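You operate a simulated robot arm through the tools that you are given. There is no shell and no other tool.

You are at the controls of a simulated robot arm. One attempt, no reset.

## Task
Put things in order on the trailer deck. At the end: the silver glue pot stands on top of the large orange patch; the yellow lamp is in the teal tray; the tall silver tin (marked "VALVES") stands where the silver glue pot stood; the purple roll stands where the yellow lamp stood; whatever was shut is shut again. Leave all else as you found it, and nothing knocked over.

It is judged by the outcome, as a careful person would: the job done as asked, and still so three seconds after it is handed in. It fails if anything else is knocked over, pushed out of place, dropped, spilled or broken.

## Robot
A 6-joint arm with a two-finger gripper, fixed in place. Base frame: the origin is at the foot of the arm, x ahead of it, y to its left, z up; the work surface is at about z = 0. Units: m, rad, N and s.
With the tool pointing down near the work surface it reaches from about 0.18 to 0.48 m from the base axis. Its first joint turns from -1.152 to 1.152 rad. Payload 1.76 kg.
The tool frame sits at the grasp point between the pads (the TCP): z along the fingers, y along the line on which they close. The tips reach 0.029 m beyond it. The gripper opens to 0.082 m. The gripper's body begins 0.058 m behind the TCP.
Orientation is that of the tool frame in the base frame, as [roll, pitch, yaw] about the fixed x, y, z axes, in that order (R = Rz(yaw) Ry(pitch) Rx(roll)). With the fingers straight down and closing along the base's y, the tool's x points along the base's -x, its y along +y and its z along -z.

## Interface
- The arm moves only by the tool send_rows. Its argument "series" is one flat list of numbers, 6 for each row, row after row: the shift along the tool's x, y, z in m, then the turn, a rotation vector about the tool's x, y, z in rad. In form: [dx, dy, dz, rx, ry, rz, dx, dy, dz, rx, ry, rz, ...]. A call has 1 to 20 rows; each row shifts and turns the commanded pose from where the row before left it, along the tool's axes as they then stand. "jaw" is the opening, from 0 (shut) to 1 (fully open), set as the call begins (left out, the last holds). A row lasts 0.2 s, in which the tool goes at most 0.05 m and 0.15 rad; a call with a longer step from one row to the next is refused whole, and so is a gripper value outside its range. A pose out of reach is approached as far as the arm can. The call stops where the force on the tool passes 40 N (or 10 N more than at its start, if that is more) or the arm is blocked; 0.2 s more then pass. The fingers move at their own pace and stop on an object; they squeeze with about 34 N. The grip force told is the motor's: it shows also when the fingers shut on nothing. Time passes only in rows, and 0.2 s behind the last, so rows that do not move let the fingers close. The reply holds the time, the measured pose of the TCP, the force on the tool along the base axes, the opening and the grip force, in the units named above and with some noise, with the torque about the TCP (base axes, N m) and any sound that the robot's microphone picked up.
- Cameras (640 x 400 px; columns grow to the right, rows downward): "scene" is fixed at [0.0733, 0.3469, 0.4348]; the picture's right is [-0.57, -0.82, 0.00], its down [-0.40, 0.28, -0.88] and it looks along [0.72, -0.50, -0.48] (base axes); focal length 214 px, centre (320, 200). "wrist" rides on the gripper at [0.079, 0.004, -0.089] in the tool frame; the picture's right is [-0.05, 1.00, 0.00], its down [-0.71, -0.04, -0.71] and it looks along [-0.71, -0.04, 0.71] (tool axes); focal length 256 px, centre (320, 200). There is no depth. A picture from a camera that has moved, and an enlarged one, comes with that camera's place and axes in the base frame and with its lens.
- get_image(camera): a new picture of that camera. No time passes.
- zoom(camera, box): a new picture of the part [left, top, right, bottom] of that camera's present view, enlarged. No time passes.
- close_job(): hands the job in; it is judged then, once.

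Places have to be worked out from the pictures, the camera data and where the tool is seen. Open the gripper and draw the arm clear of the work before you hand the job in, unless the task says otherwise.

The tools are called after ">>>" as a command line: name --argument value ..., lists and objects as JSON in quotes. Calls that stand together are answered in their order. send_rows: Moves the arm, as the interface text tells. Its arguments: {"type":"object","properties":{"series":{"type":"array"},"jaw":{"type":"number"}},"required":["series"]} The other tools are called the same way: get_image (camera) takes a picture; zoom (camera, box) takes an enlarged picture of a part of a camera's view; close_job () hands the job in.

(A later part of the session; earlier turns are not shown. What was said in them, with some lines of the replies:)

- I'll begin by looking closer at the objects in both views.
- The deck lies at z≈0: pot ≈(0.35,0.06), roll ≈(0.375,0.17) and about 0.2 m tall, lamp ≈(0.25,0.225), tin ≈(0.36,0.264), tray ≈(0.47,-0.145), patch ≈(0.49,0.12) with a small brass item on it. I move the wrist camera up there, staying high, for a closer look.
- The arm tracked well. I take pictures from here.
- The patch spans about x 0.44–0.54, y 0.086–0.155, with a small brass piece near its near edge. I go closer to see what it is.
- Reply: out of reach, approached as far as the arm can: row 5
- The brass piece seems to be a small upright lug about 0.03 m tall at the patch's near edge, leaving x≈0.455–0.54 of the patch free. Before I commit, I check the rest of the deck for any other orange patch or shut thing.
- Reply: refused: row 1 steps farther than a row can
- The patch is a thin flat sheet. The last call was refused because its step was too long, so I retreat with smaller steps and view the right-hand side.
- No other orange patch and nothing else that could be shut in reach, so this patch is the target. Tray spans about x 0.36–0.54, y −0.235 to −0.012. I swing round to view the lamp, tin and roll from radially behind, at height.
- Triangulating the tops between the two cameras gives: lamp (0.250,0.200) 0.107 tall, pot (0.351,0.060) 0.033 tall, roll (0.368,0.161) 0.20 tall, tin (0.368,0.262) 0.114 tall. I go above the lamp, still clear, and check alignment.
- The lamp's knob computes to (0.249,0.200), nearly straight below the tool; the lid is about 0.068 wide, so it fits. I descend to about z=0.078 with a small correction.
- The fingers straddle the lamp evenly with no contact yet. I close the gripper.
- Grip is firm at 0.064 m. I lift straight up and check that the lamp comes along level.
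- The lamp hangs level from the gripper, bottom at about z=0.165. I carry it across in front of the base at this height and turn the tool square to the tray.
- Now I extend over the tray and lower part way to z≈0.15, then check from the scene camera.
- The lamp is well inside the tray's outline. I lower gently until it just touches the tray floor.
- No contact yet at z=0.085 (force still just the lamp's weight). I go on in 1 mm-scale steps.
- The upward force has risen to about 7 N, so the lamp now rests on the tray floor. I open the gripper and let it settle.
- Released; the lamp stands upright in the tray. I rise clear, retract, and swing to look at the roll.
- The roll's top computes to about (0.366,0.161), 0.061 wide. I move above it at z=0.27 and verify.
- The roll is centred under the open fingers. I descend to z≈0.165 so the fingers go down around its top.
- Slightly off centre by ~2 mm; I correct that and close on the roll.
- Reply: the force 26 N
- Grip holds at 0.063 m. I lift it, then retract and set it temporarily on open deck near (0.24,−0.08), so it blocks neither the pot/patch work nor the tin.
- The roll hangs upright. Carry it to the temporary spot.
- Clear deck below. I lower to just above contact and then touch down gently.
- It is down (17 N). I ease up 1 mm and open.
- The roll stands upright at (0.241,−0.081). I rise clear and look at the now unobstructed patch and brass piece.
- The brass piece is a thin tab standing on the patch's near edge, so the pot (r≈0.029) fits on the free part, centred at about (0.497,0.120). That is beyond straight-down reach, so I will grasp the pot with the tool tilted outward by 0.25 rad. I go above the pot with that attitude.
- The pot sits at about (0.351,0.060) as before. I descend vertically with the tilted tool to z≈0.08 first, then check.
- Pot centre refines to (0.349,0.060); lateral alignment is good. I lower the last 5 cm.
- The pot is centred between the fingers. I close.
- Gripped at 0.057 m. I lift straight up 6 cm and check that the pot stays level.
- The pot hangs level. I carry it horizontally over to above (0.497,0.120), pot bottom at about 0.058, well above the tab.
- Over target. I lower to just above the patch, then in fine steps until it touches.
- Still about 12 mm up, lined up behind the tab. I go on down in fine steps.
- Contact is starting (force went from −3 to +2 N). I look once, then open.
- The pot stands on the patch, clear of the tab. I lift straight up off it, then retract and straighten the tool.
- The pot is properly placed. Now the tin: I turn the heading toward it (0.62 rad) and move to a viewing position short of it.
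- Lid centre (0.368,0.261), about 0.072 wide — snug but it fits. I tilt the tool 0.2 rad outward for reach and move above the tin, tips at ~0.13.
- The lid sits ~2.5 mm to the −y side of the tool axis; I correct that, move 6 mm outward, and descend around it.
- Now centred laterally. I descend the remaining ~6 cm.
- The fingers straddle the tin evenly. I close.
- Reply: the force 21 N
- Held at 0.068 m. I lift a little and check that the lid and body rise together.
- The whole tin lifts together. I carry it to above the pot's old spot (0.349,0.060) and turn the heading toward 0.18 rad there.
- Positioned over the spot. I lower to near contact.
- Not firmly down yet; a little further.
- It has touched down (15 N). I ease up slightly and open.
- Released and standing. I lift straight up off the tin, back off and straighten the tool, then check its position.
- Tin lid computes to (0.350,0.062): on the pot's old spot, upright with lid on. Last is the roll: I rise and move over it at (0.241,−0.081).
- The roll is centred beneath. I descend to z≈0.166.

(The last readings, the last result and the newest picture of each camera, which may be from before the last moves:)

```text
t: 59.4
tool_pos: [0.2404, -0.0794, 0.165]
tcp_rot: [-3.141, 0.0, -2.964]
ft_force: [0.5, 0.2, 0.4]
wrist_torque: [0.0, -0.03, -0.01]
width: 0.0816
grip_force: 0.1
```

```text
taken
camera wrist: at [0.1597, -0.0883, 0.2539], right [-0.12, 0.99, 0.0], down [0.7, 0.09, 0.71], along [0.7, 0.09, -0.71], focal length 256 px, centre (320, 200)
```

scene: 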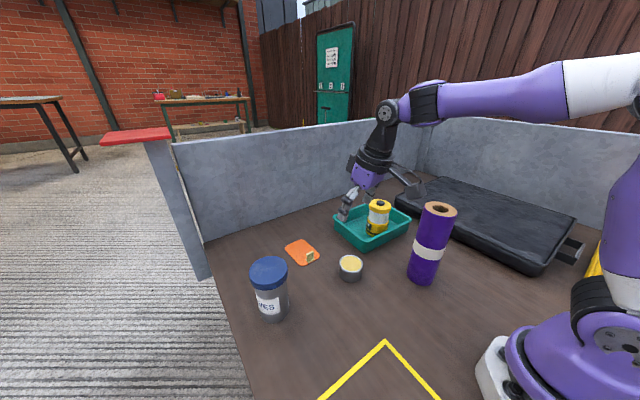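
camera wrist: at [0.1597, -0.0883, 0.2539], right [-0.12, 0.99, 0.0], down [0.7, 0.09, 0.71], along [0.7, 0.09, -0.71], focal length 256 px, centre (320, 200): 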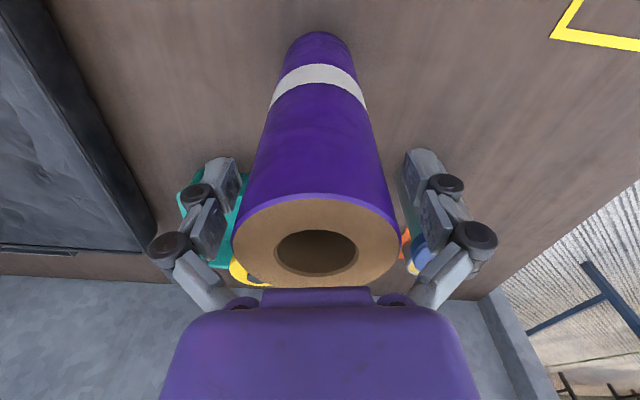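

Centred within 1–2 mm. I adjust and close.

>>> send_rows --series '[0, -0.0012, 0, 0, 0, 0]'

>>> send_rows --series '[0, 0, 0, 0, 0, 0, 0, 0, 0, 0, 0, 0, 0, 0, 0, 0, 0, 0]' --jaw 0

>>> send_rows --series '[0, 0, -0.01, 0, 0, 0, 0, 0, -0.02, 0, 0, 0, 0, 0, -0.03, 0, 0, 0, 0, 0, -0.03, 0, 0, 0]'

>>> get_image --camera "scene"

>>> get_image --camera "wrist"

```text
t: 59.8
tool_pos: [0.2393, -0.0806, 0.1658]
tcp_rot: [-3.141, 0.002, -2.965]
ft_force: [0.1, -0.3, -0.1]
wrist_torque: [-0.02, 0.0, 0.01]
width: 0.0823
grip_force: 0.1
```

```text
t: 60.6
tool_pos: [0.241, -0.0807, 0.1659]
tcp_rot: [3.14, 0.002, -2.963]
ft_force: [0.3, 5.9, 25.8]
wrist_torque: [0.26, -0.19, -0.02]
width: 0.0617
grip_force: 33.8
```

```text
t: 61.6
tool_pos: [0.2403, -0.0812, 0.2579]
tcp_rot: [-3.141, -0.002, -2.965]
ft_force: [0.1, -0.9, -4.5]
wrist_torque: [-0.01, 0.0, 0.0]
width: 0.0616
grip_force: 33.8
```

```text
taken
```

scene: 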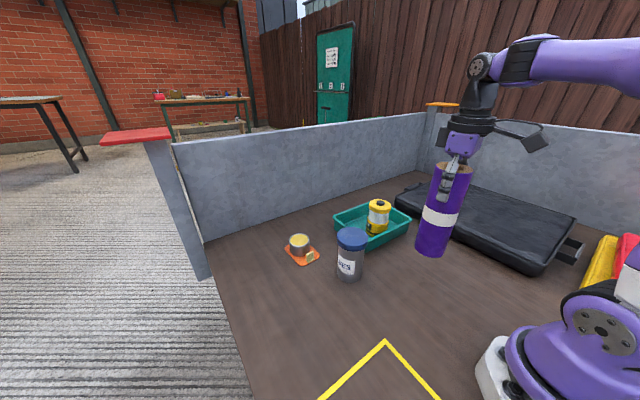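

```text
taken
camera wrist: at [0.1601, -0.0906, 0.347], right [-0.12, 0.99, 0.0], down [0.7, 0.09, 0.71], along [0.7, 0.09, -0.71], focal length 256 px, centre (320, 200)
```

wrist: 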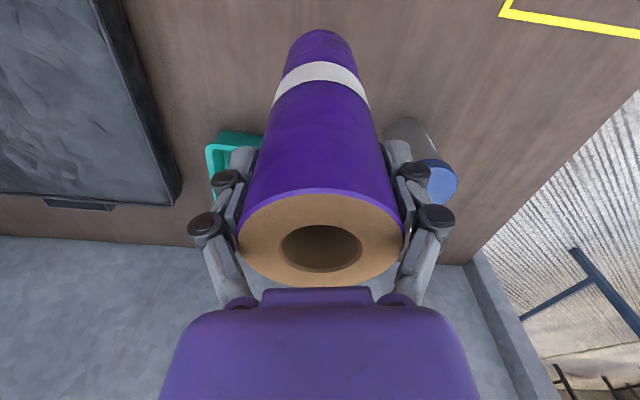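

Roll held and upright. I carry it straight across (x≈0.245) to above the lamp's old spot (0.2495,0.200).

>>> send_rows --series '[-0.0084, 0.0393, 0, 0, 0, 0, -0.0084, 0.0393, 0, 0, 0, 0, -0.0084, 0.0393, 0, 0, 0, 0, -0.0084, 0.0393, 0, 0, 0, 0, -0.0084, 0.0393, 0, 0, 0, 0, -0.0084, 0.0393, 0, 0, 0, 0, -0.0084, 0.0393, 0, 0, 0, 0]'

>>> get_image --camera "scene"

>>> get_image --camera "wrist"

```text
t: 63.2
tool_pos: [0.2487, 0.2003, 0.256]
tcp_rot: [-3.141, 0.0, -2.965]
ft_force: [-1.0, -0.6, -5.1]
wrist_torque: [0.01, 0.05, 0.03]
width: 0.0614
grip_force: 34.4
```

```text
taken
```

scene: 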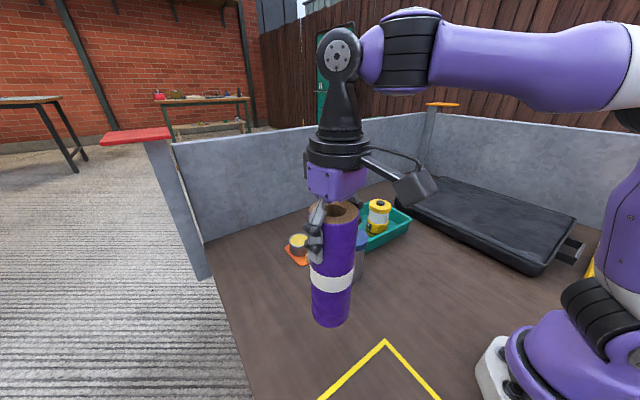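

```text
taken
camera wrist: at [0.1698, 0.1909, 0.3461], right [-0.12, 0.99, 0.0], down [0.7, 0.09, 0.71], along [0.7, 0.09, -0.71], focal length 256 px, centre (320, 200)
```

wrist: 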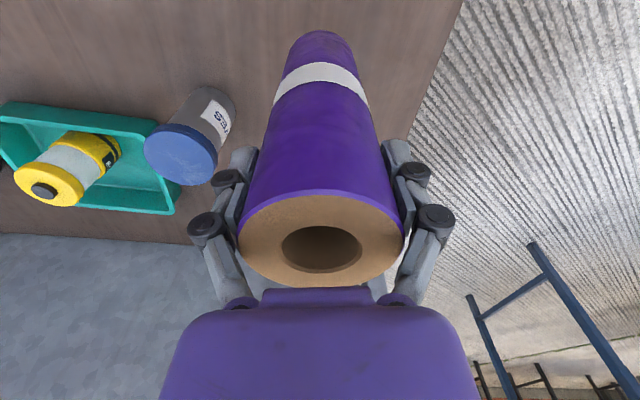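

Over the spot. I lower to near contact.

>>> send_rows --series '[0, 0, 0.025, 0, 0, 0, 0, 0, 0.025, 0, 0, 0, 0, 0, 0.02, 0, 0, 0, 0, 0, 0.01, 0, 0, 0, 0, 0, 0.005, 0, 0, 0, 0, 0, 0.002, 0, 0, 0]'

```text
t: 64.6
tool_pos: [0.2513, 0.1973, 0.1701]
tcp_rot: [3.141, -0.001, -2.965]
ft_force: [0.2, -0.1, -4.8]
wrist_torque: [-0.01, -0.03, 0.0]
width: 0.0618
grip_force: 34.5
```

Still free. Fine steps down with a 1–2 mm position correction.

>>> send_rows --series '[0.0008, 0.0015, 0, 0, 0, 0, 0, 0, 0.0015, 0, 0, 0, 0, 0, 0.001, 0, 0, 0]'

```text
t: 65.4
tool_pos: [0.2502, 0.2002, 0.1686]
tcp_rot: [3.14, -0.001, -2.966]
ft_force: [0.2, -0.7, -5.2]
wrist_torque: [0.0, 0.03, 0.01]
width: 0.0616
grip_force: 33.9
```

>>> send_rows --series '[0, 0, 0.001, 0, 0, 0, 0, 0, 0.001, 0, 0, 0]'

```text
t: 66.0
tool_pos: [0.2502, 0.1991, 0.1659]
tcp_rot: [3.141, 0.002, -2.962]
ft_force: [-8.4, -2.8, 20.5]
wrist_torque: [-0.25, 0.47, 0.0]
width: 0.0617
grip_force: 33.6
```

Down (20 N). I ease up under a millimetre, then open.

>>> send_rows --series '[0, 0, -0.0008, 0, 0, 0, 0, 0, 0, 0, 0, 0]'

>>> send_rows --series '[0, 0, 0, 0, 0, 0, 0, 0, 0, 0, 0, 0, 0, 0, 0, 0, 0, 0]' --jaw 1

>>> get_image --camera "wrist"

>>> get_image --camera "scene"

```text
t: 66.6
tool_pos: [0.25, 0.2008, 0.1655]
tcp_rot: [3.138, 0.001, -2.966]
ft_force: [-4.3, -0.8, 15.8]
wrist_torque: [0.11, 0.03, 0.04]
width: 0.0614
grip_force: 34.1
```

```text
t: 67.4
tool_pos: [0.2492, 0.2001, 0.1661]
tcp_rot: [3.141, 0.001, -2.963]
ft_force: [0.2, 0.4, -0.5]
wrist_torque: [0.02, -0.03, 0.0]
width: 0.0823
grip_force: 0.0
```

```text
taken
camera wrist: at [0.1692, 0.1909, 0.2552], right [-0.12, 0.99, 0.0], down [0.7, 0.09, 0.71], along [0.7, 0.09, -0.71], focal length 256 px, centre (320, 200)
```

wrist: 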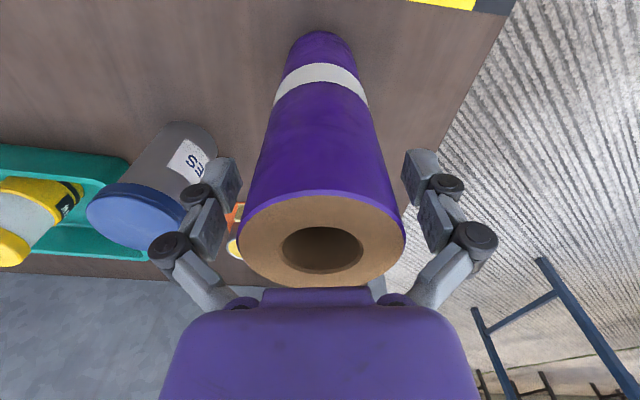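

```text
taken
```

scene: 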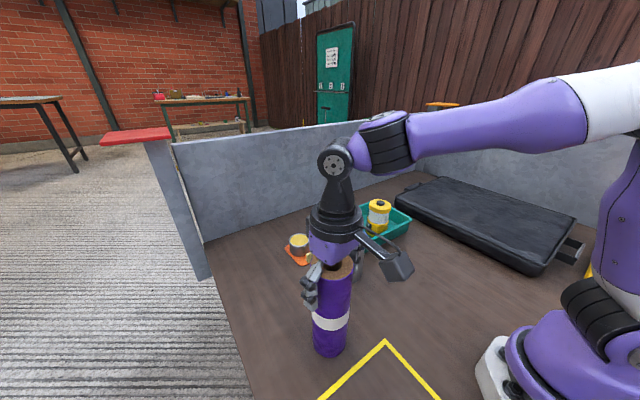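

The roll stands free between the open fingers. I lift straight up well clear, then swing back to the start region.

>>> send_rows --series '[0, 0, -0.02, 0, 0, 0, 0, 0, -0.04, 0, 0, 0, 0, 0, -0.045, 0, 0, 0, 0, 0, -0.045, 0, 0, 0, 0, 0, -0.03, 0, 0, 0, 0, -0.045, 0, 0, 0, 0, 0, -0.045, 0, 0, 0, 0, 0, -0.045, 0, 0, 0, 0, 0, -0.045, 0, 0, 0, 0, 0, -0.035, 0, 0, 0, 0.088, 0, 0, 0, 0, 0, 0.088]'

>>> get_image --camera "scene"

>>> get_image --camera "wrist"

>>> zoom --camera "scene" --box '[240, 190, 440, 370]'

```text
t: 69.8
tool_pos: [0.2884, -0.0111, 0.3442]
tcp_rot: [3.142, 0.0, 3.141]
ft_force: [-0.6, -1.0, 0.6]
wrist_torque: [-0.01, 0.0, 0.0]
width: 0.0819
grip_force: 0.1
```

```text
taken
```

scene: 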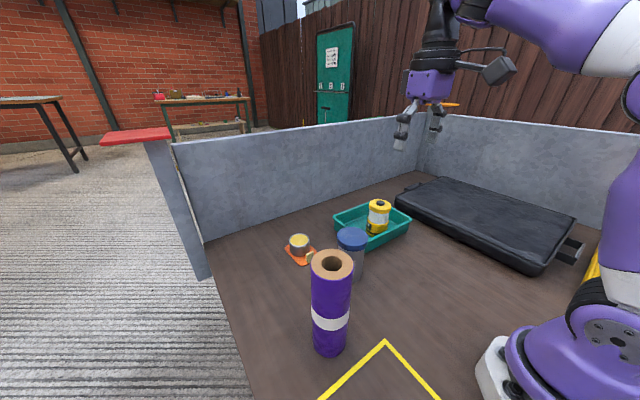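

```text
taken
camera wrist: at [0.207, -0.0067, 0.4346], right [0.05, 1.0, 0.0], down [0.71, -0.04, 0.71], along [0.71, -0.04, -0.71], focal length 256 px, centre (320, 200)
```

wrist: 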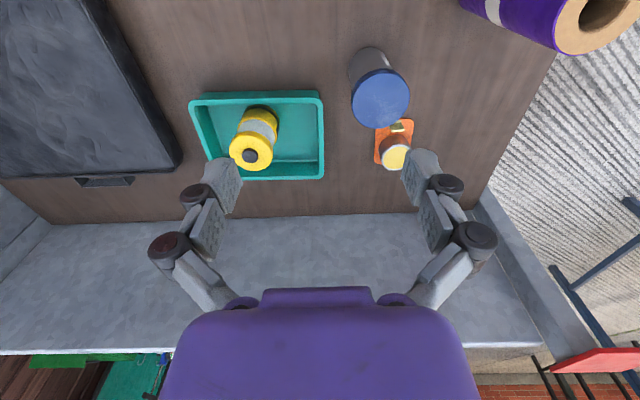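

```text
2.22 times, centred on (340, 280) of scene
camera zoom: at [0.0734, 0.3469, 0.4348], right [-0.57, -0.82, 0.0], down [-0.4, 0.28, -0.88], along [0.72, -0.5, -0.48], focal length 477 px, centre (276, 22)
```

zoom: 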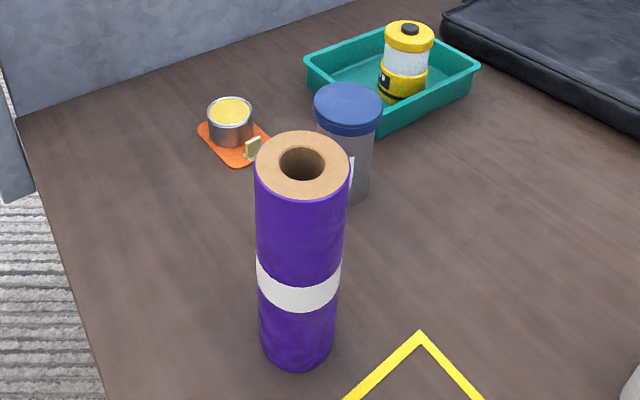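

All four are in place and upright: pot on the patch beside the tab, lamp in the tray, tin on the pot's old spot with its lid on, roll on the lamp's old spot. The tray and patch haven't moved, and the arm is clear with the gripper open, so I hand the job in.

>>> close_job

```text
The job is handed in.
```

The job is handed in. Nothing was knocked over. The last pictures show all four items upright where you asked:

- **Silver glue pot:** on the free part of the large orange patch. There is a small brass tab standing on the patch's near edge, and I left it untouched.
- **Yellow lamp:** inside the teal tray.
- **Tall silver tin ("VALVES"):** where the glue pot stood, within about 5 mm, with its lid on.
- **Purple roll:** where the yellow lamp stood. I set it on open deck for a while first, so the arm had room to reach the pot and the tin.

I opened nothing, so nothing needed shutting again. The tray and patch look unmoved, and the arm was clear with the gripper open when I handed in. I have no result from the judging yet.
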